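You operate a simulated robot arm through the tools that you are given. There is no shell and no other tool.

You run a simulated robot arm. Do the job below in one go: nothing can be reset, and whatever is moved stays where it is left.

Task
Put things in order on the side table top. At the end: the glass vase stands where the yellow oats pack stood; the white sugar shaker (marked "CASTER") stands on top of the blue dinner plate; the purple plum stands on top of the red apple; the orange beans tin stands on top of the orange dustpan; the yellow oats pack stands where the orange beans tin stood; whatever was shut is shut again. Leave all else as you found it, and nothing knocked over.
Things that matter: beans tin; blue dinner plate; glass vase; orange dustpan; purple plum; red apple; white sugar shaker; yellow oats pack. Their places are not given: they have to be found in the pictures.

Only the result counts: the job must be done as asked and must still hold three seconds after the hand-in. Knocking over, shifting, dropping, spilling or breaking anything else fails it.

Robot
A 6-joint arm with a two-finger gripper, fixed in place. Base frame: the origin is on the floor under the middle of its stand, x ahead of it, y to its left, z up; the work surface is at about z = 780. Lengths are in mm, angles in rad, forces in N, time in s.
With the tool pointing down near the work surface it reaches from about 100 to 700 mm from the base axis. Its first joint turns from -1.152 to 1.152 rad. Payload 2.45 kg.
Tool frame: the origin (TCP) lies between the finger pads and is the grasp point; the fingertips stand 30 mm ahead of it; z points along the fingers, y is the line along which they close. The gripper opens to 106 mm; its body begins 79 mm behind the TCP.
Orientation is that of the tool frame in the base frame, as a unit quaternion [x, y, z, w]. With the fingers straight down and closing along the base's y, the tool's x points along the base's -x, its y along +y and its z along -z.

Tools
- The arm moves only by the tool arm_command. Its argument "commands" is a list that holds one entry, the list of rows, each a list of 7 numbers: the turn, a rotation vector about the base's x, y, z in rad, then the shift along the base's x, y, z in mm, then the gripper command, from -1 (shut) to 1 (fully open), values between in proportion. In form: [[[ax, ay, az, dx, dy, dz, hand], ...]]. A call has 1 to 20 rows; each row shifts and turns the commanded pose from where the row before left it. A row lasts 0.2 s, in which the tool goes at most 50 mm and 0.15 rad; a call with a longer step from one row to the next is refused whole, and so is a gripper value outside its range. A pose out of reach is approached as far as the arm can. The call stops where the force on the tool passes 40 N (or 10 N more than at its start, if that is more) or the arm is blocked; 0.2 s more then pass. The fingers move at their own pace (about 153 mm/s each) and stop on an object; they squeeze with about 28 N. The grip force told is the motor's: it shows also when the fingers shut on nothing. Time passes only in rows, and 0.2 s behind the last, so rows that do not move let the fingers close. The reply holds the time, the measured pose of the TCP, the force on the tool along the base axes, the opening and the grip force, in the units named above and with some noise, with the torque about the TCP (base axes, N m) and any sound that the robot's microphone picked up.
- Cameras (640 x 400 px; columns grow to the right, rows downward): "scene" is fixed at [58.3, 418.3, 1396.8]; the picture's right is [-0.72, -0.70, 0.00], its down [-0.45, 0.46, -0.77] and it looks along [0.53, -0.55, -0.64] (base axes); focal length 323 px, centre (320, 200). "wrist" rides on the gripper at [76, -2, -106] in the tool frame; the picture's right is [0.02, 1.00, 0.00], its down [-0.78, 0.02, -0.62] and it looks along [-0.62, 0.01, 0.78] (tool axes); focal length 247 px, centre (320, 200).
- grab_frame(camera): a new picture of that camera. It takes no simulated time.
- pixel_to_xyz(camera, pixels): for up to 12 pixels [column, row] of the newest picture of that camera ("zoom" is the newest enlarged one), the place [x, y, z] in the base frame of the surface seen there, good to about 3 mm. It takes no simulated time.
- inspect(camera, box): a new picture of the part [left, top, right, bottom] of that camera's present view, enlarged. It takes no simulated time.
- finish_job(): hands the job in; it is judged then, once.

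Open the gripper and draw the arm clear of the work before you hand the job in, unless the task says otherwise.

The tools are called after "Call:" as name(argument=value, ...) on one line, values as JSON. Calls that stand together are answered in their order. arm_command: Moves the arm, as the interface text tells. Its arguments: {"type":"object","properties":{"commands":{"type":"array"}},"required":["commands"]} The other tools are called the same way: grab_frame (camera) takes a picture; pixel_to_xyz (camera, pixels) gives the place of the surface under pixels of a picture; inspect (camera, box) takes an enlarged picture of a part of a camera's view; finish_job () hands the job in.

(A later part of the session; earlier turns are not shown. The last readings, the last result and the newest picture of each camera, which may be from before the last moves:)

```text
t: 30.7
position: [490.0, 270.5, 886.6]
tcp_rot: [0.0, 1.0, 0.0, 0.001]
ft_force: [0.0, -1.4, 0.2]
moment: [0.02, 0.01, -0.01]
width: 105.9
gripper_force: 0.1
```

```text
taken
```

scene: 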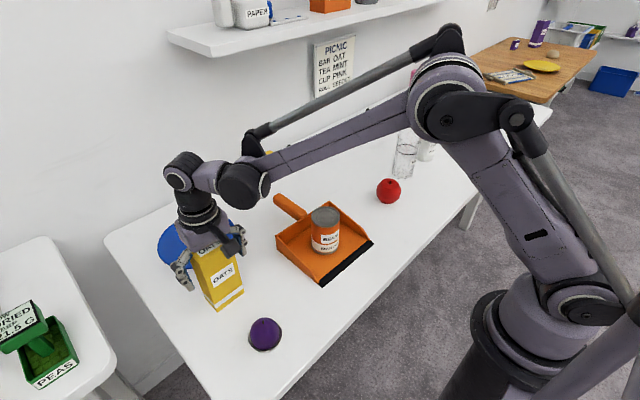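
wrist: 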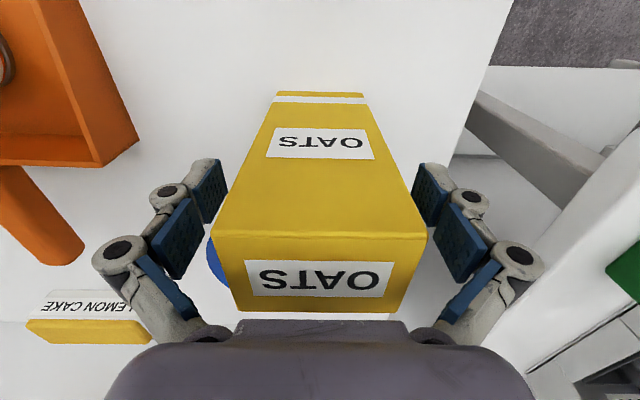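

The call was refused because its last row was longer than 50 mm, and nothing moved. I send it again with shorter steps.

Call:
arm_command(commands=[[[0, 0, 0, 0, 0, 20, 1], [0, 0, 0, 0, 0, 40, 1], [0, 0, 0, 0, 0, 48, 1], [0, 0, 0, 0, 0, 45, 1], [0, 0, 0, 0, 0, 15, 1], [0, 0, 0, -1.7, -44, 0, 1], [0, 0, 0, -1.7, -47, 0, 1], [0, 0, 0, -1.7, -47, 0, 1], [0, 0, 0, -1.7, -47, 0, 1], [0, 0, 0, -1.7, -47, 0, 1], [0, 0, 0, -1.7, -47, 0, 1], [0, 0, 0, -1.7, -47, 0, 1], [0, 0, 0, -1.7, -47, 0, 1], [0, 0, 0, -1.7, -47, 0, 1], [0, 0, 0, -1.7, -47, 0, 1], [0, 0, 0, -1.7, -47, 0, 1], [0, 0, 0, -1.7, -47, 0, 1], [0, 0, 0, -1.7, -47, 0, 1], [0, 0, 0, -1.9, -47, 0, 1], [0, 0, 0, 0, 0, 0, 1]]])

Call:
grab_frame(camera="wrist")

Call:
grab_frame(camera="scene")

```text
t: 34.9
position: [464.7, -383.4, 1051.6]
tcp_rot: [-0.001, 1.0, 0.001, 0.002]
ft_force: [0.1, -0.2, 0.4]
moment: [0.02, -0.02, 0.02]
width: 105.9
gripper_force: 0.0
```

```text
taken
```

wrist: 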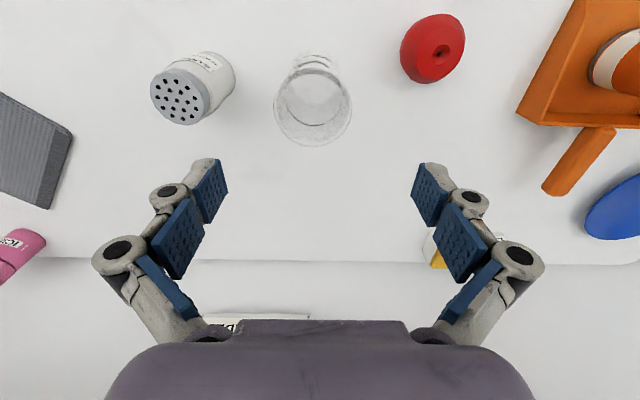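

```text
taken
```

scene: 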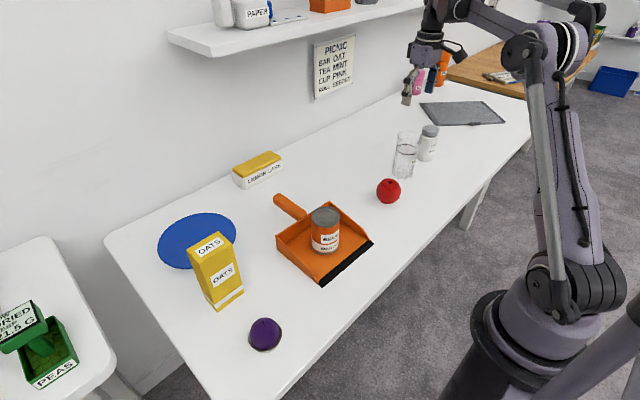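

The wrist camera now sees the vase from above, its rim round (313,107), the shaker at (190,90) and the apple at (433,48). I enlarge the view and measure points on all three.

Call:
inspect(camera="wrist", box=[140, 0, 380, 160])

Call:
pixel_to_xyz(camera="wrist", pixels=[[275, 107], [351, 103], [313, 145], [313, 71], [313, 100], [181, 97], [152, 95], [207, 95], [180, 70], [180, 123], [433, 48], [440, 52]])

```text
2.50 times, centred on (260, 80) of wrist
```

zoom: 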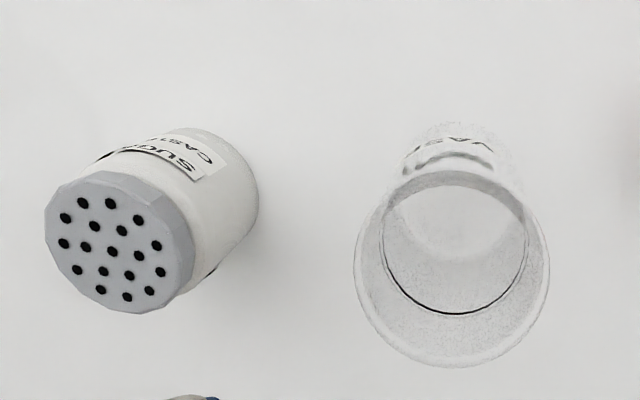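

```text
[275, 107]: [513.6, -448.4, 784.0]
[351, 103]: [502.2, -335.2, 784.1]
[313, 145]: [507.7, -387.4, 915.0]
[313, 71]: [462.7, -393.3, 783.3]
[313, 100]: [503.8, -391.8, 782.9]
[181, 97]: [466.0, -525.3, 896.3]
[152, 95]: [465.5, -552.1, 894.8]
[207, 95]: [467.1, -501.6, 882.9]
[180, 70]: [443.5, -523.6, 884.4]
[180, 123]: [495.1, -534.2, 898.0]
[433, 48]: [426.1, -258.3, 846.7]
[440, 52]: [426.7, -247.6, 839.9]
```

The vase's rim stands at z 915 and, projecting its ellipse, is centred near (471, -391) with radius 38; the shaker cap is near (466, -526) at z 897. I move over the vase and down to z 965, then check the alignment before going around it.

Call:
arm_command(commands=[[[0, 0, 0, 5, -5.5, -30, 1], [0, 0, 0, 0, 0, -40, 1], [0, 0, 0, 0, 0, -19, 1], [0, 0, 0, 0, 0, 0, 1]]])

Call:
grab_frame(camera="wrist")

Call:
grab_frame(camera="scene")

```text
t: 35.9
position: [472.2, -389.6, 965.0]
tcp_rot: [0.0, 1.0, 0.0, 0.0]
ft_force: [0.3, -0.3, -0.2]
moment: [-0.03, -0.01, 0.0]
width: 106.0
gripper_force: 0.0
```

```text
taken
```

wrist: 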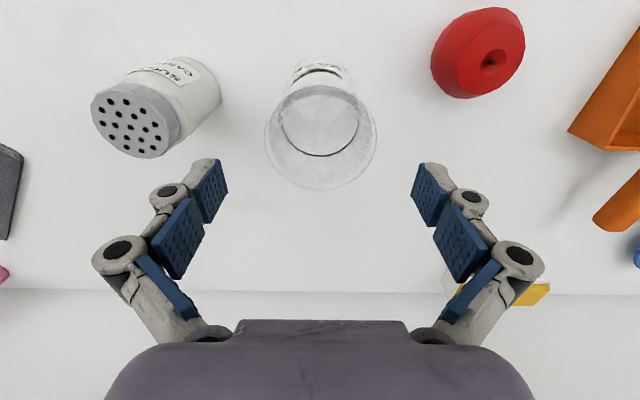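

```text
taken
```

scene: 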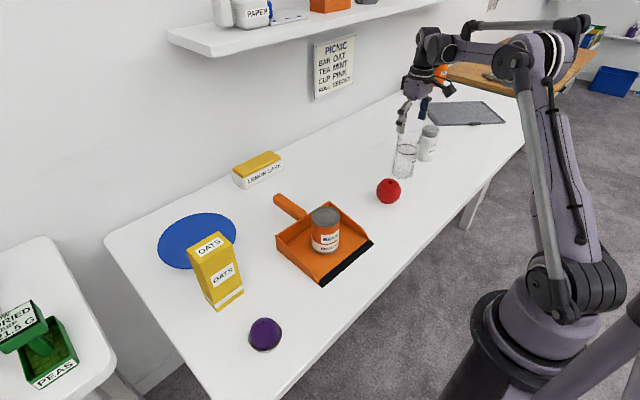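

The vase rim spans columns 264–377 and rows 85–190, exactly where a rim centred on the hand would project. I go down to z 852 with the fingers open.

Call:
arm_command(commands=[[[0, 0, 0, 0, 0, -30, 1], [0, 0, 0, 0, 0, -30, 1], [0, 0, 0, 0, 0, -25, 1], [0, 0, 0, 0, 0, -20, 1], [0, 0, 0, 0, 0, -8, 1], [0, 0, 0, 0, 0, 0, 1]]])

Call:
grab_frame(camera="wrist")

Call:
inspect(camera="scene", box=[360, 60, 480, 200])

```text
t: 37.3
position: [470.4, -390.9, 853.7]
tcp_rot: [0.001, 1.0, 0.001, 0.0]
ft_force: [-0.8, 4.2, 13.4]
moment: [0.14, 0.0, 0.0]
width: 106.2
gripper_force: 0.0
```

```text
taken
```

wrist: 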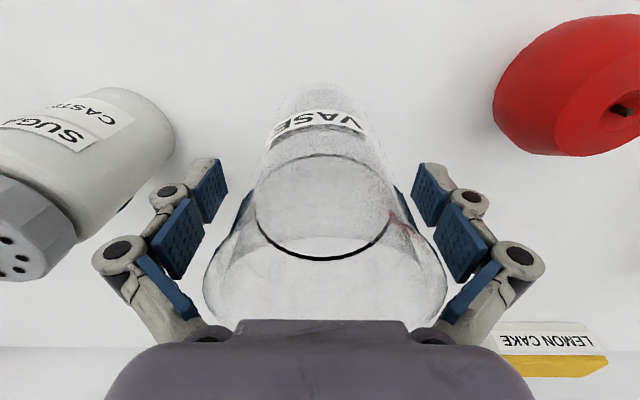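

```text
2.86 times, centred on (420, 130) of scene
```

zoom: 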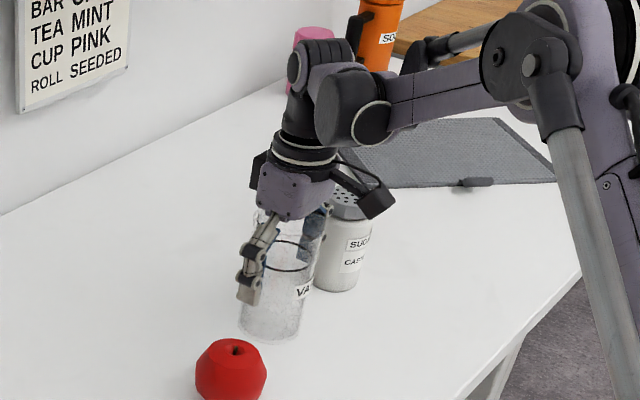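

The upward force of 13.4 N tells me that the vase's rim is touching the inner finger links near the palm. I back straight up about 20 mm, to z 872, where the rim fits between the links.

Call:
arm_command(commands=[[[0, 0, 0, 0, 0, 3, 1], [0, 0, 0, 0, 0, 6, 1], [0, 0, 0, 0, 0, 10, 1], [0, 0, 0, 0, 0, 0, 1]]])

Call:
grab_frame(camera="wrist")

Call:
inspect(camera="scene", box=[360, 60, 480, 200])

```text
t: 38.3
position: [470.8, -391.7, 870.5]
tcp_rot: [0.0, 1.0, 0.0, 0.001]
ft_force: [-0.7, 0.4, -0.6]
moment: [0.01, 0.01, 0.01]
width: 105.9
gripper_force: 0.1
```

```text
taken
```

wrist: 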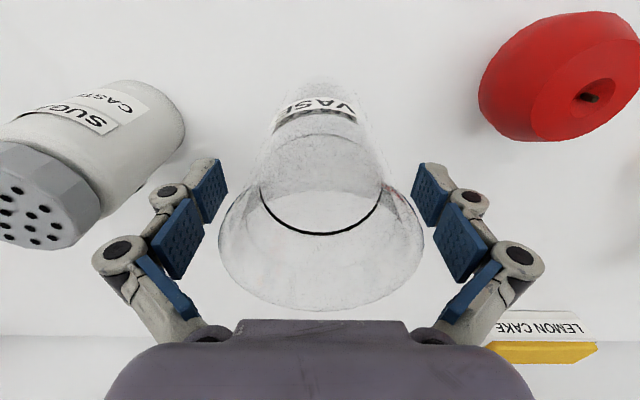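

```text
2.86 times, centred on (420, 130) of scene
```

zoom: 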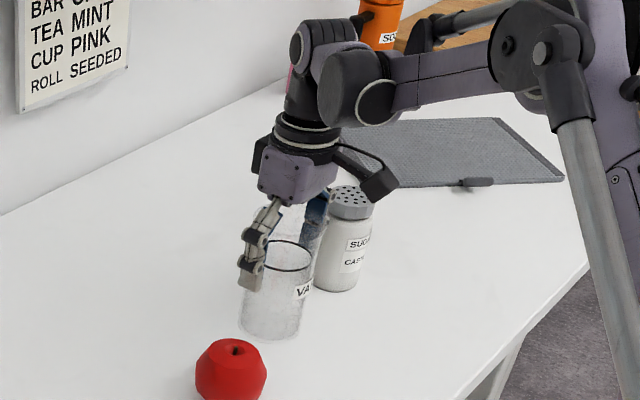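

The force is back to zero and the vase still stands upright, its rim (218–424) centred between the pads. I shut the fingers on it.

Call:
arm_command(commands=[[[0, 0, 0, 0, 0, 0, 0.5], [0, 0, 0, 0, 0, 0, -1], [0, 0, 0, 0, 0, 0, -1], [0, 0, 0, 0, 0, 0, -1]]])

Call:
grab_frame(camera="wrist")

Call:
inspect(camera="scene", box=[360, 60, 480, 200])

```text
t: 39.3
position: [470.5, -390.7, 871.7]
tcp_rot: [0.0, 1.0, 0.0, 0.001]
ft_force: [0.1, 1.6, 4.1]
moment: [0.3, 0.06, -0.05]
width: 74.1
gripper_force: 27.7
```

```text
taken
```

wrist: 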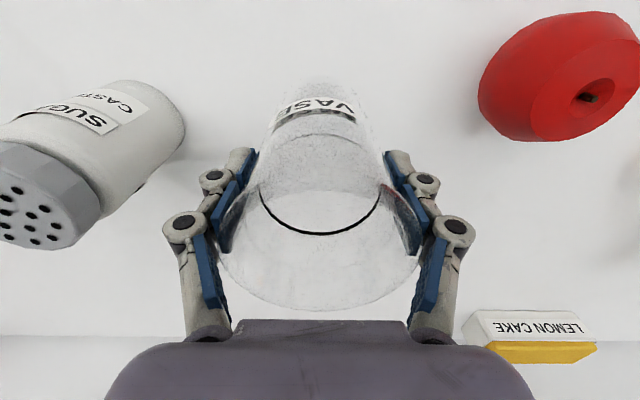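

```text
2.86 times, centred on (420, 130) of scene
```

zoom: 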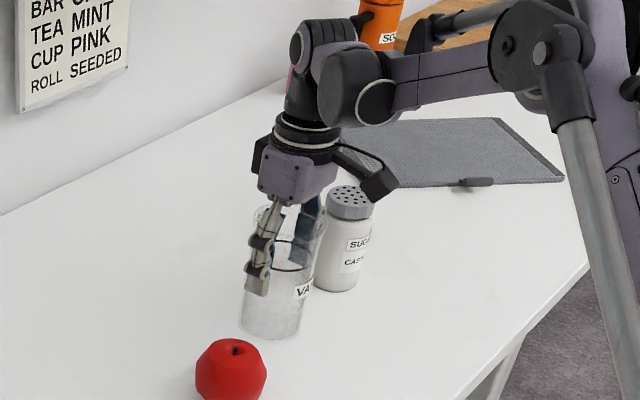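

The fingers hold the vase at 74.1 mm. I lift it 15 mm slowly and check the weight and posture.

Call:
arm_command(commands=[[[0, 0, 0, 0, 0, 2, -1], [0, 0, 0, 0, 0, 4, -1], [0, 0, 0, 0, 0, 6, -1], [0, 0, 0, 0, 0, 6, -1], [0, 0, 0, 0, 0, 0, -1], [0, 0, 0, 0, 0, 0, -1]]])

Call:
grab_frame(camera="wrist")

Call:
inspect(camera="scene", box=[360, 60, 480, 200])

```text
t: 40.7
position: [470.1, -391.2, 888.6]
tcp_rot: [0.001, 1.0, 0.0, 0.0]
ft_force: [0.2, 0.1, -3.7]
moment: [0.01, 0.04, 0.0]
width: 74.1
gripper_force: 27.5
```

```text
taken
```

wrist: 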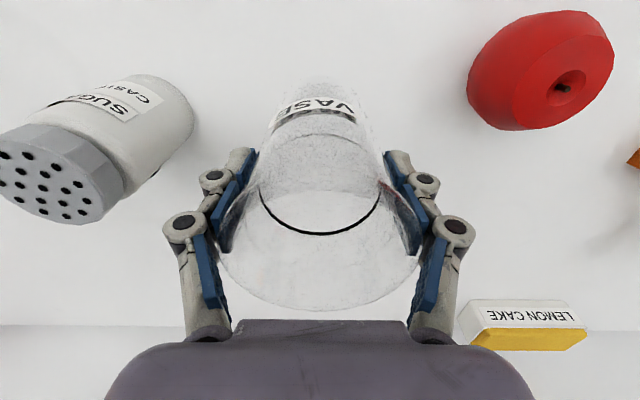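

```text
2.86 times, centred on (420, 130) of scene
```

zoom: 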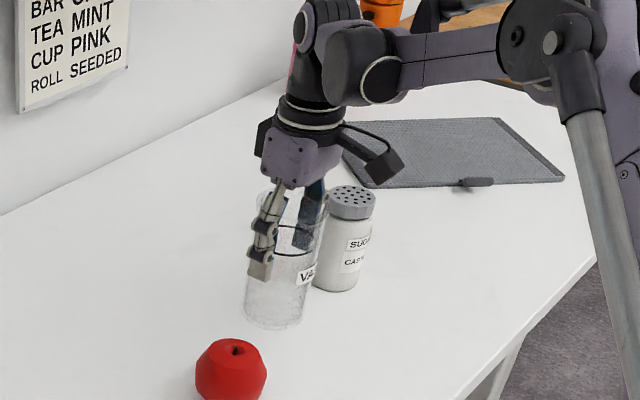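

The vase hangs upright and weighs about 3.7 N. I raise it 20 mm more and carry it smoothly to the oats pack's old place at (588, -248.5).

Call:
arm_command(commands=[[[0, 0, 0, 0, 0, 5, -1], [0, 0, 0, 0, 0, 10, -1], [0, 0, 0, 0, 0, 7, -1], [0, 0, 0, 3.5, 4.3, 0, -1], [0, 0, 0, 7, 8.6, 0, -1], [0, 0, 0, 11.7, 14.3, 0, -1], [0, 0, 0, 14, 17.1, 0, -1], [0, 0, 0, 15.2, 18.5, 0, -1], [0, 0, 0, 15.2, 18.5, 0, -1], [0, 0, 0, 14, 17.1, 0, -1], [0, 0, 0, 11.7, 14.3, 0, -1], [0, 0, 0, 9.4, 11.4, 0, -1], [0, 0, 0, 7, 8.6, 0, -1], [0, 0, 0, 4.7, 5.7, 0, -1], [0, 0, 0, 3.5, 4.1, 0, -1], [0, 0, 0, 0, 0, 0, -1], [0, 0, 0, 0, 0, 0, -1]]])

Call:
grab_frame(camera="wrist")

Call:
grab_frame(camera="scene")

```text
t: 44.3
position: [587.9, -248.3, 912.5]
tcp_rot: [0.0, 1.0, 0.0, 0.001]
ft_force: [-0.5, 0.5, -4.3]
moment: [0.02, 0.01, -0.04]
width: 74.0
gripper_force: 27.8
```

```text
taken
```

wrist: 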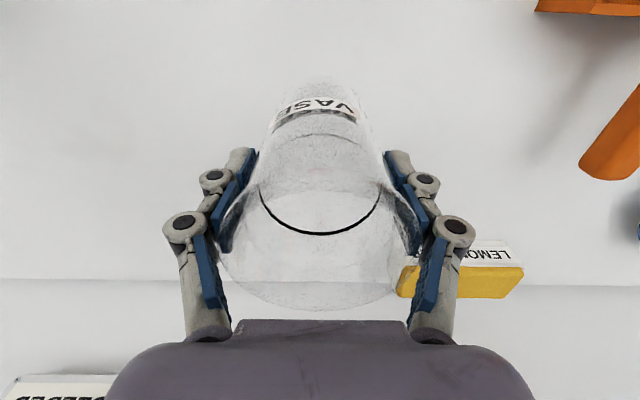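

```text
taken
```

scene: 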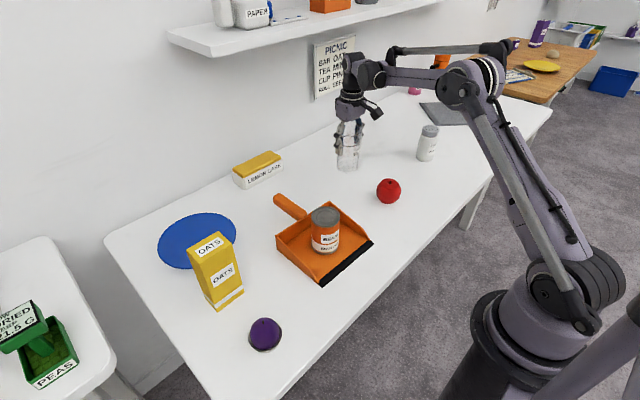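

The vase is over the right spot at (588, -248), about 40 mm up. I lower it 36 mm, ending gently.

Call:
arm_command(commands=[[[0, 0, 0, 0, 0, -5, -1], [0, 0, 0, 0, 0, -10, -1], [0, 0, 0, 0, 0, -10, -1], [0, 0, 0, 0, 0, -7, -1], [0, 0, 0, 0, 0, -3, -1], [0, 0, 0, 0, 0, -1, -1], [0, 0, 0, 0, 0, 0, -1]]])

Call:
arm_command(commands=[[[0, 0, 0, 0, 0, -1, -1], [0, 0, 0, 0, 0, 0, -1]]])

```text
t: 45.9
position: [587.8, -247.0, 875.1]
tcp_rot: [-0.001, 1.0, 0.0, 0.0]
ft_force: [0.5, 0.1, -3.6]
moment: [-0.02, 0.03, -0.02]
width: 73.9
gripper_force: 28.1
```

```text
t: 46.5
position: [586.0, -248.2, 874.1]
tcp_rot: [0.001, 1.0, 0.0, 0.0]
ft_force: [-0.3, 0.1, -3.0]
moment: [0.0, -0.02, -0.01]
width: 74.2
gripper_force: 28.0
```

No contact yet at z 874. I go on by one 1 mm step at a time, reading the force.

Call:
arm_command(commands=[[[0, 0, 0, 0, 0, -1, -1], [0, 0, 0, 0, 0, 0, -1]]])

```text
t: 47.1
position: [587.7, -247.6, 873.7]
tcp_rot: [0.0, 1.0, 0.0, 0.001]
ft_force: [0.1, 0.1, -3.6]
moment: [0.0, 0.04, -0.02]
width: 74.5
gripper_force: 28.2
```

Still only the vase's weight. I take another 1 mm step.

Call:
arm_command(commands=[[[0, 0, 0, 0, 0, -1, -1], [0, 0, 0, 0, 0, 0, -1]]])

```text
t: 47.7
position: [587.2, -247.3, 872.1]
tcp_rot: [-0.001, 1.0, -0.001, 0.0]
ft_force: [-0.2, -0.3, -3.1]
moment: [-0.02, 0.0, 0.01]
width: 73.9
gripper_force: 27.9
```

Still hanging free at about z 872. One more 1 mm step.

Call:
arm_command(commands=[[[0, 0, 0, 0, 0, -1, -1], [0, 0, 0, 0, 0, 0, -1]]])

```text
t: 48.3
position: [587.4, -248.7, 872.0]
tcp_rot: [-0.001, 1.0, 0.0, 0.002]
ft_force: [-1.3, -1.8, 3.9]
moment: [0.09, 0.01, -0.03]
width: 74.4
gripper_force: 28.3
```

Contact: the reading turned to +3.9 N, so the vase stands on the table. I open the fingers.

Call:
arm_command(commands=[[[0, 0, 0, 0, 0, 0, 0.5], [0, 0, 0, 0, 0, 0, 0.7], [0, 0, 0, 0, 0, 0, 1], [0, 0, 0, 0, 0, 0, 1]]])

Call:
grab_frame(camera="wrist")

Call:
grab_frame(camera="scene")

```text
t: 49.3
position: [588.4, -247.5, 871.1]
tcp_rot: [0.001, 1.0, -0.001, 0.001]
ft_force: [-0.5, -0.5, 0.3]
moment: [-0.05, 0.05, 0.0]
width: 106.1
gripper_force: 0.0
```

```text
taken
```

wrist: 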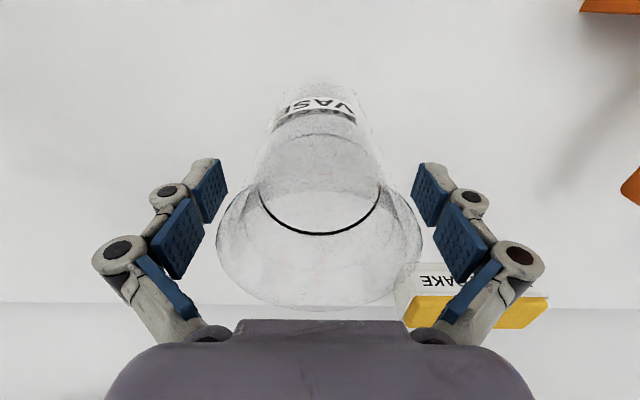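

```text
taken
```

scene: 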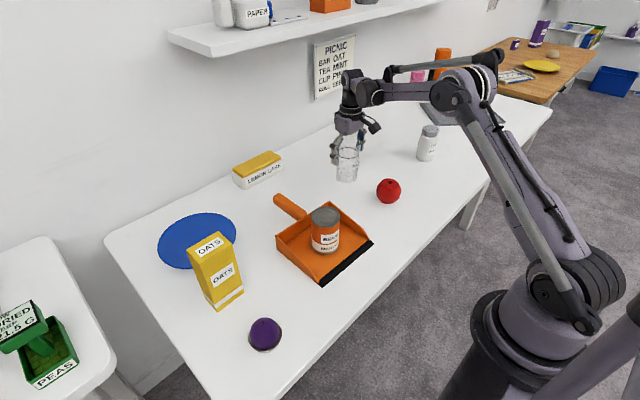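

The vase stands upright on the oats pack's old place and the fingers are clear. I raise the hand above it and go over toward the shaker at about (466, -526).

Call:
arm_command(commands=[[[0, 0, 0, 0, 0, 15, 1], [0, 0, 0, 0, 0, 35, 1], [0, 0, 0, 0, 0, 45, 1], [0, 0, 0, 0, 0, 35, 1], [0, 0, 0, -21.1, -34.5, 0, 1], [0, 0, 0, -21.1, -34.5, 0, 1], [0, 0, 0, -21.1, -34.5, 0, 1], [0, 0, 0, -21.1, -34.5, 0, 1], [0, 0, 0, -21.1, -34.5, 0, 1], [0, 0, 0, -21.1, -34.5, 0, 1], [0, 0, 0, -21.4, -34.5, 0, 1], [0, 0, 0, 0, 0, 0, 1]]])

Call:
grab_frame(camera="wrist")

Call:
grab_frame(camera="scene")

```text
t: 51.9
position: [437.0, -489.9, 998.2]
tcp_rot: [0.0, 1.0, 0.0, 0.001]
ft_force: [-0.6, -0.9, 0.2]
moment: [0.01, -0.02, 0.0]
width: 106.1
gripper_force: 0.1
```

```text
taken
```

wrist: 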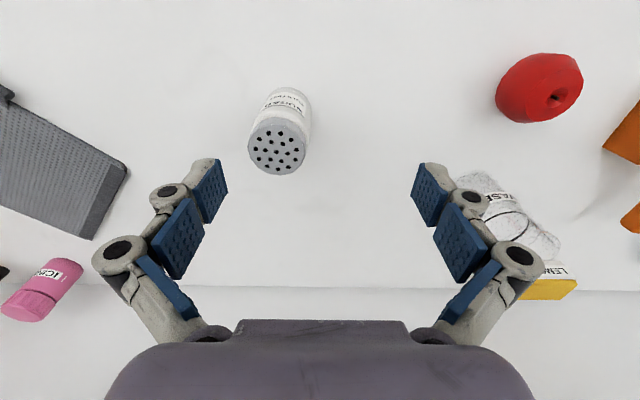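

```text
taken
```

scene: 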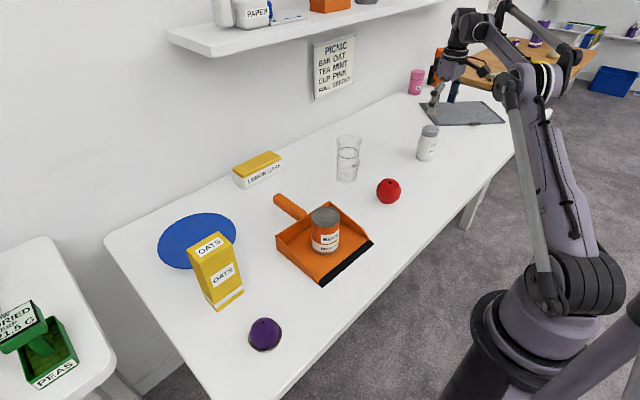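

The shaker's cap is at (277,147) in the wrist view. I measure its cap and body.

Call:
pixel_to_xyz(camera="wrist", pixels=[[277, 147], [250, 147], [304, 147], [277, 122], [277, 172], [258, 130], [296, 165], [295, 92], [270, 95], [308, 110]])

Call:
inspect(camera="wrist", box=[220, 60, 340, 190])

```text
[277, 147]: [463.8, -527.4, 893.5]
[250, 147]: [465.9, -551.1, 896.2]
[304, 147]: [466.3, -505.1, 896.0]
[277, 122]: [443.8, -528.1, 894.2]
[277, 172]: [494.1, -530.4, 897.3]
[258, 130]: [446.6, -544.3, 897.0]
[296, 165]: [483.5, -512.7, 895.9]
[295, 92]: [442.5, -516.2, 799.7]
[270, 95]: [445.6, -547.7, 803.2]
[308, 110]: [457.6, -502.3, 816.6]
```

```text
3.08 times, centred on (280, 125) of wrist
```

zoom: 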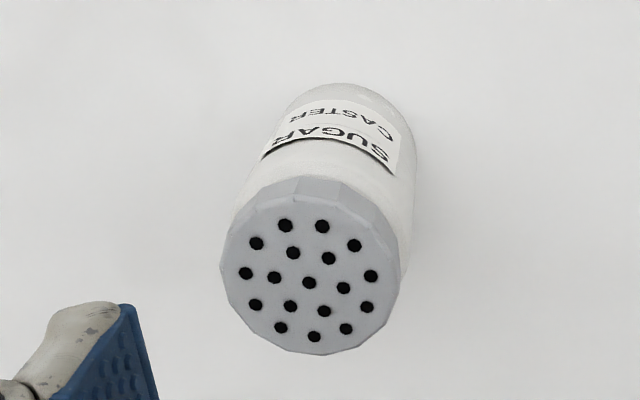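

The cap is centred at (468, -528), 50 mm wide with its top at z 896; that is 705 mm from the base axis, right at the edge of reach. I turn the hand by -0.84 rad, so that the fingers close across the radial line, and come in lower at r ≈ 686.

Call:
arm_command(commands=[[[0, 0, -0.14, 0, 0, 0, 1], [0, 0, -0.14, 0, 0, 0, 1], [0, 0, -0.14, 0, 0, 0, 1], [0, 0, -0.14, 0, 0, -10, 1], [0, 0, -0.14, 5, -8, -20, 1], [0, 0, -0.14, 10, -15, -25, 1], [0, 0, 0, 0, 0, 0, 1]]])

Call:
grab_frame(camera="wrist")

Call:
grab_frame(camera="scene")

```text
t: 53.5
position: [454.8, -513.3, 945.1]
tcp_rot: [0.409, 0.913, 0.0, 0.0]
ft_force: [0.2, -0.7, 0.5]
moment: [0.02, 0.0, 0.02]
width: 105.9
gripper_force: 0.1
```

```text
taken
```

wrist: 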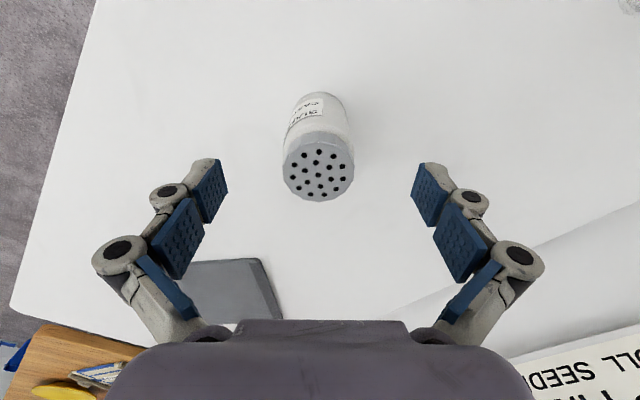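

```text
taken
```

scene: 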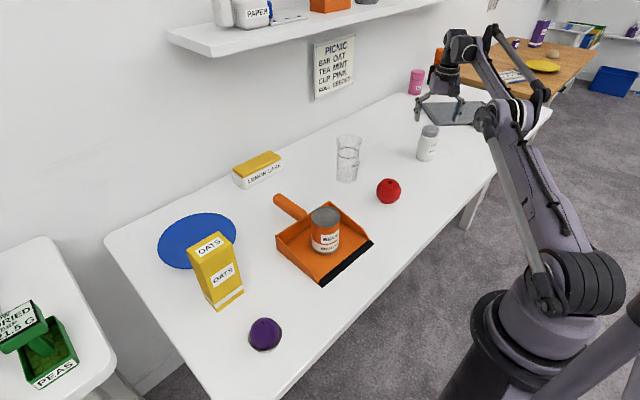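

The cap is at column 318, centred sideways, but at row 165 rather than 145, so it is still about 18 mm farther out. I try to extend to (468, -528) at this height.

Call:
arm_command(commands=[[[0, 0, 0, 6.5, -7.5, 0, 1], [0, 0, 0, 6.5, -7.5, 0, 1], [0, 0, 0, 0, 0, 0, 1]]])

Call:
grab_frame(camera="wrist")

```text
t: 54.3
position: [454.4, -511.9, 944.5]
tcp_rot: [0.408, 0.913, 0.0, 0.002]
ft_force: [0.3, -0.4, 0.7]
moment: [0.02, 0.02, -0.03]
width: 105.7
gripper_force: 0.0
out of reach, approached as far as the arm can: row 1, 2
```

```text
taken
```

wrist: 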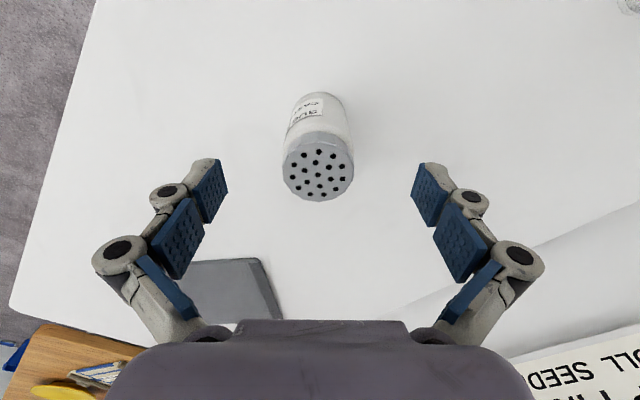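

At this height 686 mm is the limit; lower down the reach grows. I go down to z 845 here, 20 mm short of the shaker with the open fingers either side, then extend outward.

Call:
arm_command(commands=[[[0, 0, 0, 0, 0, -30, 1], [0, 0, 0, 0, 0, -35, 1], [0, 0, 0, 0, 0, -25, 1], [0, 0, 0, 0, 0, -10, 1], [0, 0, 0, 0, 0, 0, 1]]])

Call:
grab_frame(camera="wrist")

Call:
inspect(camera="scene", box=[370, 50, 500, 190])

```text
t: 55.5
position: [454.8, -514.7, 845.6]
tcp_rot: [0.407, 0.913, 0.0, 0.001]
ft_force: [-0.3, 0.7, 0.1]
moment: [0.03, -0.04, 0.02]
width: 105.8
gripper_force: 0.1
```

```text
taken
```

wrist: 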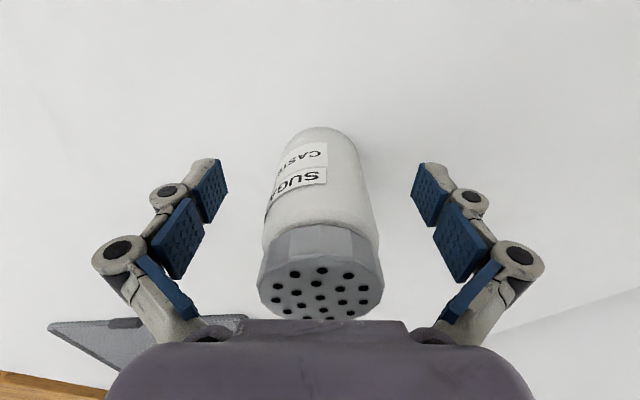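

```text
2.86 times, centred on (435, 120) of scene
```

zoom: 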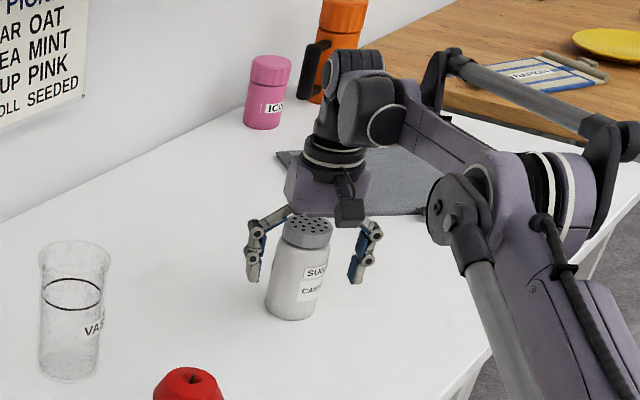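

The shaker now stands between the open fingers at column 320, still a bit farther out. I extend outward in small steps.

Call:
arm_command(commands=[[[0, 0, 0, 3, -3.4, 0, 1], [0, 0, 0, 4, -4.4, 0, 1], [0, 0, 0, 3, -3.4, 0, 1], [0, 0, 0, 2, -2.2, 0, 1], [0, 0, 0, 0, 0, 0, 1]]])

Call:
grab_frame(camera="wrist")

```text
t: 56.7
position: [464.7, -522.4, 845.1]
tcp_rot: [0.407, 0.913, 0.0, 0.001]
ft_force: [-0.1, -0.8, 0.0]
moment: [0.0, -0.01, -0.01]
width: 106.0
gripper_force: 0.0
out of reach, approached as far as the arm can: row 4
```

```text
taken
```

wrist: 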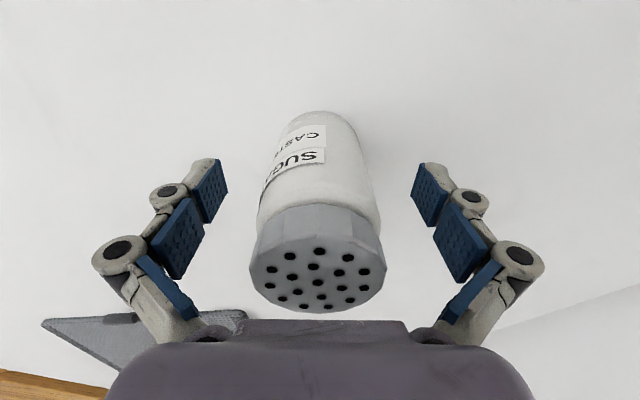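

The hand is at r ≈ 700, about 6 mm short of the shaker's axis, which is well within the pads' width. I shut the fingers on its body.

Call:
arm_command(commands=[[[0, 0, 0, 0, 0, 0, 0.2], [0, 0, 0, 0, 0, 0, -1], [0, 0, 0, 0, 0, 0, -1], [0, 0, 0, 0, 0, 0, -1]]])

Call:
grab_frame(camera="wrist")

Call:
inspect(camera="scene", box=[370, 50, 500, 190])

```text
t: 57.7
position: [463.0, -522.5, 845.9]
tcp_rot: [0.408, 0.913, 0.0, 0.002]
ft_force: [0.2, -1.5, 6.6]
moment: [-0.04, -0.04, -0.04]
width: 58.8
gripper_force: 28.0
```

```text
taken
```

wrist: 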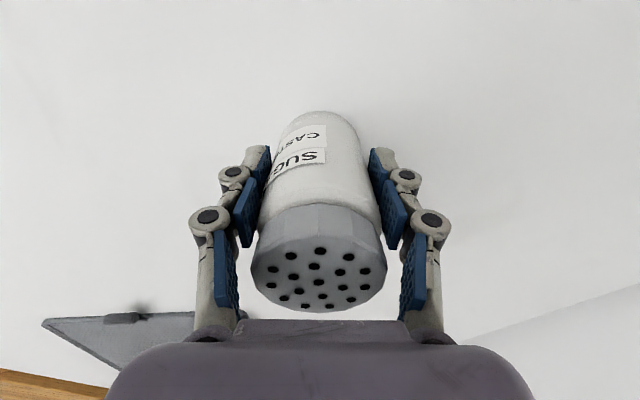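

```text
2.86 times, centred on (435, 120) of scene
```

zoom: 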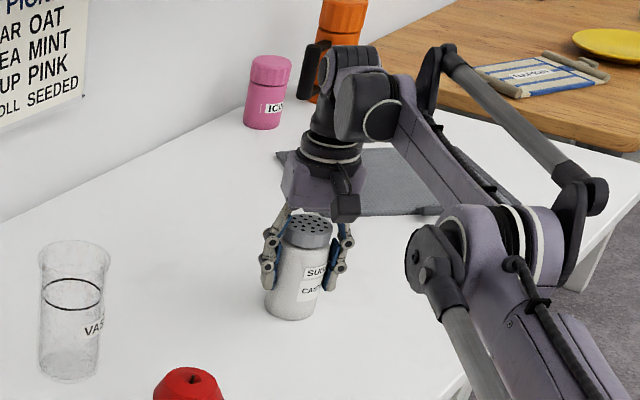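

The grip reads 58.8 mm and 28 N with both pads on the body. I lift 12 mm slowly and check.

Call:
arm_command(commands=[[[0, 0, 0, 0, 0, 2, -1], [0, 0, 0, 0, 0, 4, -1], [0, 0, 0, 0, 0, 6, -1], [0, 0, 0, 0, 0, 0, -1], [0, 0, 0, 0, 0, 0, -1]]])

Call:
grab_frame(camera="wrist")

Call:
inspect(camera="scene", box=[370, 50, 500, 190])

```text
t: 58.9
position: [462.9, -523.0, 855.6]
tcp_rot: [0.407, 0.913, 0.0, 0.001]
ft_force: [-0.1, 0.0, -2.1]
moment: [0.04, 0.04, 0.0]
width: 58.6
gripper_force: 27.8
```

```text
taken
```

wrist: 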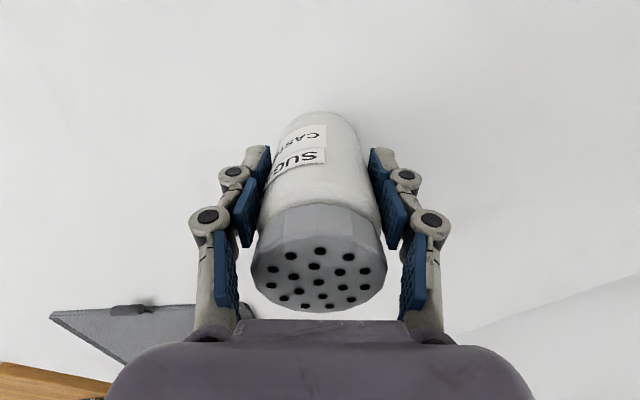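

```text
2.86 times, centred on (435, 120) of scene
```

zoom: 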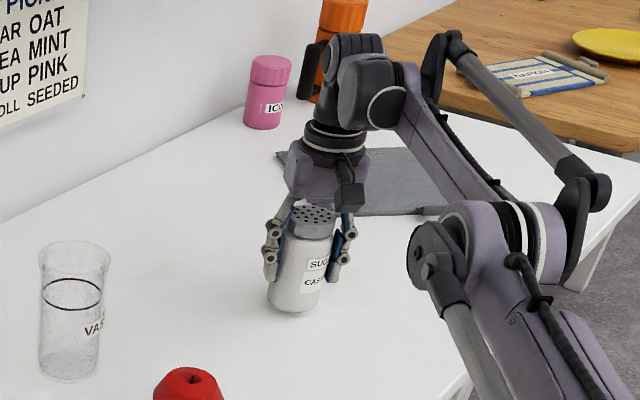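

The shaker hangs upright at 2.1 N, its axis about 6 mm outward of the hand's middle. I draw it inward and up to r ≈ 545, z 1000, so it can swing round clear of the vase.

Call:
arm_command(commands=[[[0, 0, 0, -6, 7, 10, -1], [0, 0, 0, -14, 16, 20, -1], [0, 0, 0, -17, 19, 24, -1], [0, 0, 0, -17, 19.5, 24, -1], [0, 0, 0, -17, 19.5, 24, -1], [0, 0, 0, -16, 18, 22, -1], [0, 0, 0, -14, 16, 19, -1], [0, 0, 0, 0, 0, 0, -1]]])

Call:
grab_frame(camera="scene")

```text
t: 60.7
position: [362.6, -407.0, 997.8]
tcp_rot: [0.408, 0.913, 0.0, 0.001]
ft_force: [-0.4, -0.2, -2.3]
moment: [0.02, 0.04, 0.02]
width: 58.5
gripper_force: 27.8
```

```text
taken
```

scene: 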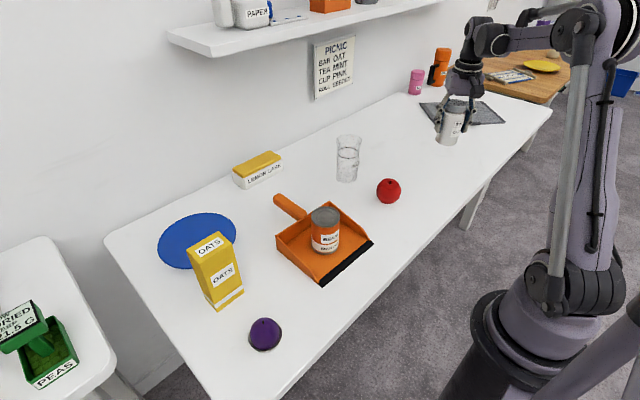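

The shaker is held at (362, -407, 998). I swing it along an arc of radius 545, turning the hand with it, to a point in front of the plate.

Call:
arm_command(commands=[[[0, 0, 0.057, 23.37, 22.02, 0, -1], [0, 0, 0.057, 22.03, 23.36, 0, -1], [0, 0, 0.057, 20.62, 24.62, 0, -1], [0, 0, 0.057, 19.13, 25.79, 0, -1], [0, 0, 0.057, 17.58, 26.87, 0, -1], [0, 0, 0.057, 15.97, 27.86, 0, -1], [0, 0, 0.057, 14.3, 28.75, 0, -1], [0, 0, 0.057, 12.58, 29.54, 0, -1], [0, 0, 0.057, 10.82, 30.23, 0, -1], [0, 0, 0.057, 9.02, 30.82, 0, -1], [0, 0, 0.057, 7.19, 31.29, 0, -1], [0, 0, 0.057, 5.33, 31.66, 0, -1], [0, 0, 0.057, 3.46, 31.92, 0, -1], [0, 0, 0.057, 1.57, 32.07, 0, -1], [0, 0, 0.057, -0.32, 32.11, 0, -1], [0, 0, 0.057, -2.21, 32.03, 0, -1], [0, 0, 0.057, -4.09, 31.85, 0, -1], [0, 0, 0.057, -5.96, 31.55, 0, -1], [0, 0, 0.057, -7.81, 31.15, 0, -1], [0, 0, 0.057, -9.63, 30.63, 0, -1]]])

Call:
grab_frame(camera="scene")

Call:
grab_frame(camera="wrist")

```text
t: 64.9
position: [513.3, 177.5, 998.9]
tcp_rot: [-0.15, 0.989, 0.0, 0.001]
ft_force: [0.5, -0.1, -2.1]
moment: [0.02, 0.01, -0.03]
width: 58.5
gripper_force: 27.9
```

```text
taken
```

scene: 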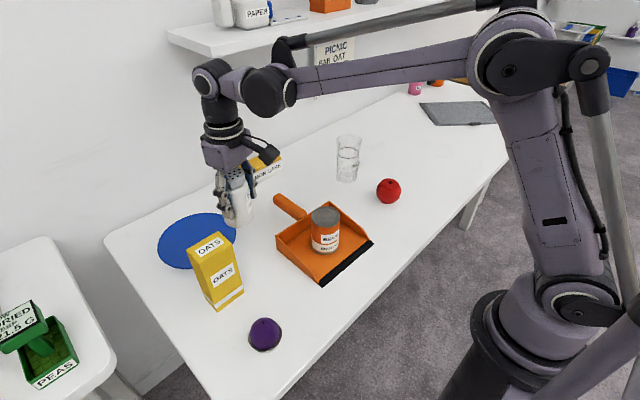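

```text
taken
```

wrist: 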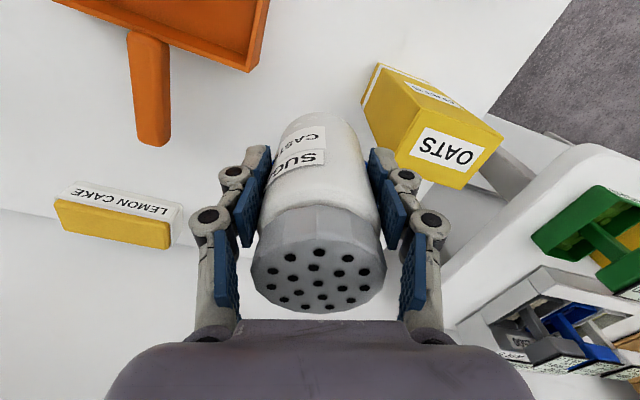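

The shaker is in front of the plate, and the oats pack at (430,130) in the wrist view stays clear to the side. I move out over the plate and down to z 937.

Call:
arm_command(commands=[[[0, 0, 0, 12, 4.1, 0, -1], [0, 0, 0, 20, 6.9, 0, -1], [0, 0, 0, 22, 7.6, 0, -1], [0, 0, 0, 22, 7.6, 0, -1], [0, 0, 0, 19, 6.5, 0, -1], [0, 0, 0, 10.1, 3.5, -15, -1], [0, 0, 0, 10.1, 3.5, -18, -1], [0, 0, 0, 10.1, 3.5, -17, -1], [0, 0, 0, 10.1, 3.4, -14, -1], [0, 0, 0, 0, 0, 0, -1]]])

Call:
grab_frame(camera="scene")

Call:
grab_frame(camera="wrist")

```text
t: 67.1
position: [649.0, 223.5, 933.6]
tcp_rot: [-0.151, 0.989, 0.0, 0.0]
ft_force: [-0.3, 0.0, -2.2]
moment: [0.01, 0.01, 0.04]
width: 58.4
gripper_force: 27.6
out of reach, approached as far as the arm can: row 9
```

```text
taken
```

scene: 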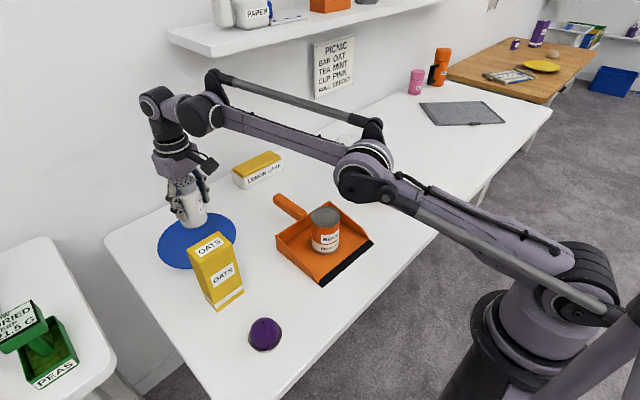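

```text
taken
```

wrist: 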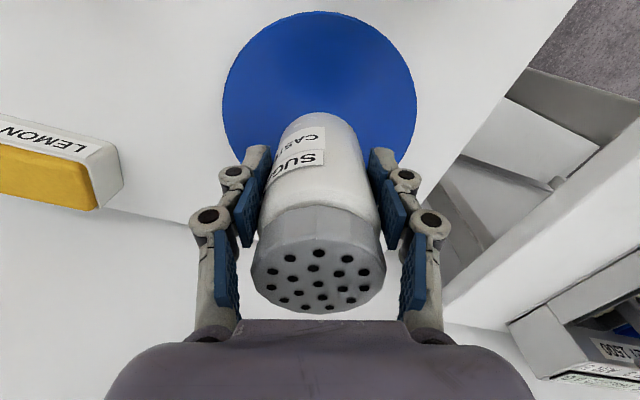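

The shaker is over the plate; before going lower I check how high the forearm stands above the oats pack, with points along it in the scene view.

Call:
pixel_to_xyz(camera="scene", pixels=[[160, 105], [200, 118], [230, 125], [260, 135], [300, 150], [340, 165], [360, 190], [400, 200], [190, 218], [195, 240], [170, 240], [225, 225]])

```text
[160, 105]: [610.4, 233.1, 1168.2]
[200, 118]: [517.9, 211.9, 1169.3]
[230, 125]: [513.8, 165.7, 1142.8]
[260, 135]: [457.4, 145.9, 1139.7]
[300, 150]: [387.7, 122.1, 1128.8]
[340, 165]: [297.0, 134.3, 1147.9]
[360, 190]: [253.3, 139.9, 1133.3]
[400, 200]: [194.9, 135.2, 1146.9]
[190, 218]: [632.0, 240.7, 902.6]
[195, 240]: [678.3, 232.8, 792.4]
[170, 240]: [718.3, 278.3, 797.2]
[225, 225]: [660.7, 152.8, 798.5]
```

The forearm is at z ≈ 1140, far above the pack. I lower the shaker by 70 mm to just above the plate.

Call:
arm_command(commands=[[[0, 0, 0, 1, 0.4, -10, -1], [0, 0, 0, 0, 0, -18, -1], [0, 0, 0, 0, 0, -18, -1], [0, 0, 0, 0, 0, -14, -1], [0, 0, 0, 0, 0, -7, -1], [0, 0, 0, 0, 0, -3, -1], [0, 0, 0, 0, 0, 0, -1]]])

Call:
grab_frame(camera="scene")

Call:
grab_frame(camera="wrist")

```text
t: 68.7
position: [648.4, 223.9, 866.1]
tcp_rot: [-0.15, 0.989, 0.0, 0.001]
ft_force: [-0.2, -0.4, -1.3]
moment: [0.01, 0.03, 0.07]
width: 58.2
gripper_force: 28.1
```

```text
taken
```

scene: 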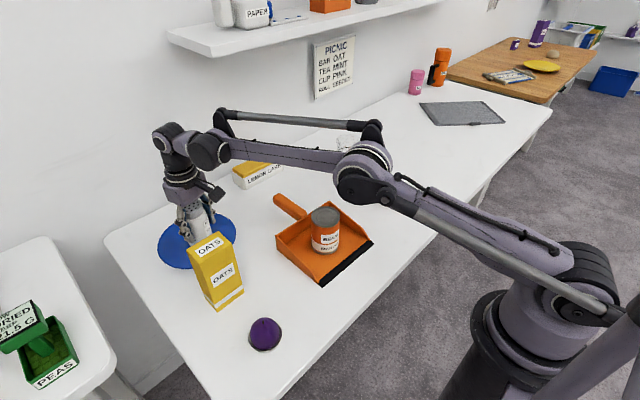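

```text
taken
```

wrist: 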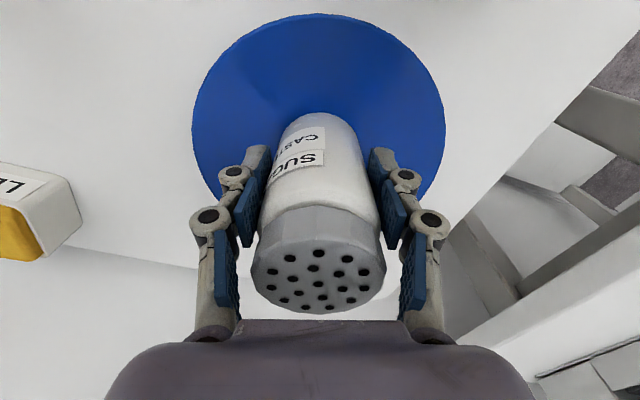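

The shaker is about 8 mm above the plate floor, well inside its rim. I creep down.

Call:
arm_command(commands=[[[0, 0, 0, 0, 0, -3, -1], [0, 0, 0, 0, 0, -2, -1], [0, 0, 0, 0, 0, 0, -1]]])

Call:
arm_command(commands=[[[0, 0, 0, 0, 0, -1, -1], [0, 0, 0, 0, 0, 0, -1]]])

```text
t: 69.5
position: [648.4, 223.7, 860.3]
tcp_rot: [-0.15, 0.989, 0.0, 0.0]
ft_force: [0.0, -0.2, -2.5]
moment: [-0.03, 0.05, 0.0]
width: 58.4
gripper_force: 27.7
```

```text
t: 70.1
position: [647.9, 224.4, 859.0]
tcp_rot: [-0.15, 0.989, 0.0, 0.002]
ft_force: [-0.6, -0.5, -3.2]
moment: [-0.03, 0.0, -0.01]
width: 58.1
gripper_force: 28.5
```

No contact yet at z 859. I continue with single 1 mm steps.

Call:
arm_command(commands=[[[0, 0, 0, 0, 0, -1, -1], [0, 0, 0, 0, 0, 0, -1]]])

```text
t: 70.7
position: [647.5, 224.9, 858.1]
tcp_rot: [-0.149, 0.989, 0.0, 0.001]
ft_force: [-1.1, 0.6, -1.7]
moment: [-0.02, 0.01, 0.0]
width: 58.1
gripper_force: 28.4
```

Still hanging free. Another 1 mm.

Call:
arm_command(commands=[[[0, 0, 0, 0, 0, -1, -1], [0, 0, 0, 0, 0, 0, -1]]])

```text
t: 71.3
position: [647.5, 225.1, 855.5]
tcp_rot: [-0.15, 0.989, 0.001, 0.001]
ft_force: [0.1, -0.6, -2.1]
moment: [-0.02, 0.04, 0.01]
width: 58.2
gripper_force: 27.5
```

Still -2.1 N, no contact. Another 1 mm step.

Call:
arm_command(commands=[[[0, 0, 0, 0, 0, -1, -1], [0, 0, 0, 0, 0, 0, -1]]])

```text
t: 71.9
position: [646.5, 223.4, 856.7]
tcp_rot: [-0.15, 0.989, 0.0, 0.001]
ft_force: [-0.4, 0.5, 4.3]
moment: [0.06, -0.13, 0.01]
width: 57.9
gripper_force: 28.1
```

Contact shows: +4.3 N, so the shaker stands on the plate. I open the fingers.

Call:
arm_command(commands=[[[0, 0, 0, 0, 0, 0, 0.2], [0, 0, 0, 0, 0, 0, 0.4], [0, 0, 0, 0, 0, 0, 0.9], [0, 0, 0, 0, 0, 0, 1]]])

Call:
grab_frame(camera="wrist")

Call:
grab_frame(camera="scene")

```text
t: 72.9
position: [646.3, 224.0, 856.4]
tcp_rot: [-0.15, 0.989, 0.001, 0.001]
ft_force: [0.3, 0.1, 0.2]
moment: [0.0, 0.0, -0.02]
width: 105.9
gripper_force: 0.0
```

```text
taken
```

wrist: 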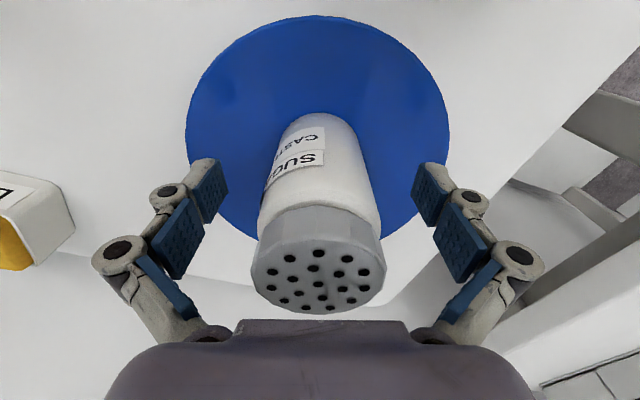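

```text
taken
```

scene: 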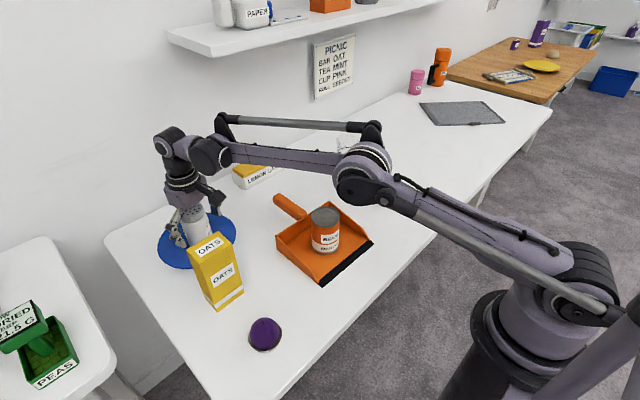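

The shaker stands free on the plate. I raise the hand, draw it back and go round, high above the oats pack, to hover above the plum at about (348, 264).

Call:
arm_command(commands=[[[0, 0, 0, 0, 0, 10, 1], [0, 0, 0, 0, 0, 25, 1], [0, 0, 0, 0, 0, 25, 1], [0, 0, 0, -6, -2, 20, 1], [0, 0, 0, -8, -2.8, 20, 1], [0, 0, 0, -9, -3, 20, 1], [0, 0, 0, -9, -3, 20, 1], [0, 0, -0.06, -20, 3, 9, 1], [0, 0, -0.06, -20, 3, 9, 1], [0, 0, -0.06, -20, 3, 9, 1], [0, 0, -0.06, -20, 3, 9, 1], [0, 0, -0.06, -20, 3, 9, 1], [0, 0, 0, -20, 4, 9, 1], [0, 0, 0, -36, 8, 0, 1], [0, 0, 0, -36, 8, 0, 1], [0, 0, 0, -36, 8, 0, 1], [0, 0, 0, -36, 8, 0, 1], [0, 0, 0, 0, 0, 0, 1]]])

Call:
grab_frame(camera="wrist")

Call:
grab_frame(camera="scene")

```text
t: 76.7
position: [349.8, 265.9, 1049.3]
tcp_rot: [-0.002, 1.0, 0.0, 0.001]
ft_force: [-0.7, -0.8, -0.6]
moment: [-0.01, -0.02, -0.01]
width: 106.2
gripper_force: 0.2
```

```text
taken
```

wrist: 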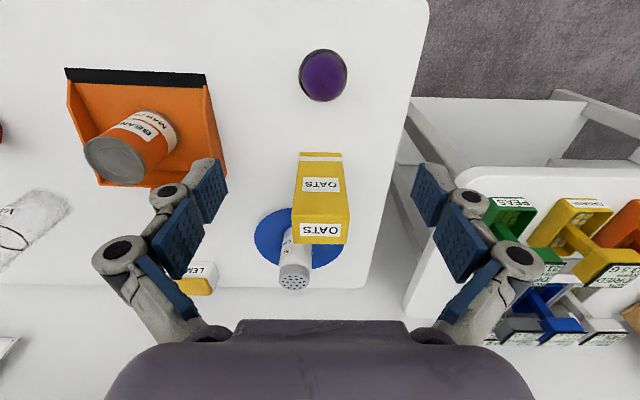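

```text
taken
```

scene: 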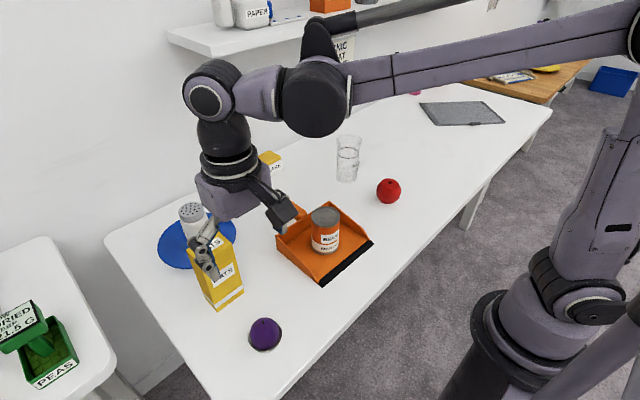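

All the placed things stand upright, and the plum is at (323,75) in the wrist view. I enlarge it and measure plum and dish.

Call:
inspect(camera="wrist", box=[280, 35, 370, 115])

Call:
pixel_to_xyz(camera="wrist", pixels=[[323, 75], [302, 75], [345, 75], [323, 55], [323, 95], [322, 52], [347, 78], [300, 78], [323, 101], [310, 95], [337, 58], [299, 65]])

```text
5.00 times, centred on (325, 75) of wrist
```

zoom: 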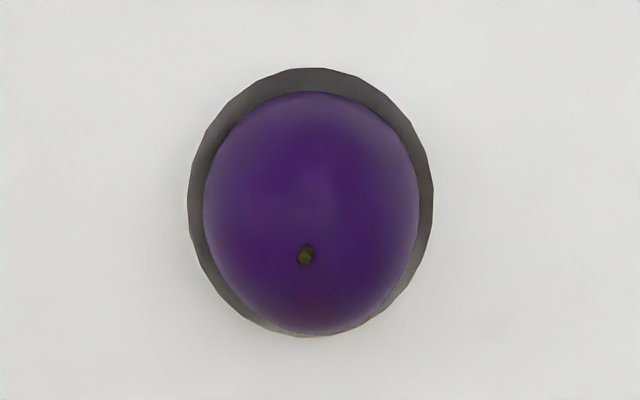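

```text
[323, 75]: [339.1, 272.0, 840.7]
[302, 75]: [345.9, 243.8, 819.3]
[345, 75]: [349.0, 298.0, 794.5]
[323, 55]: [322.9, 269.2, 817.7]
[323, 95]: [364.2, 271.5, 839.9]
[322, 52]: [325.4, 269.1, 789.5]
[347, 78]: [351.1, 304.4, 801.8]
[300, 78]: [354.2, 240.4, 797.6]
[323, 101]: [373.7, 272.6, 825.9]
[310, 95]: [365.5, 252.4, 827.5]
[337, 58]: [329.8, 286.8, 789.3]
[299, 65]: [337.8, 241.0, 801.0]
```

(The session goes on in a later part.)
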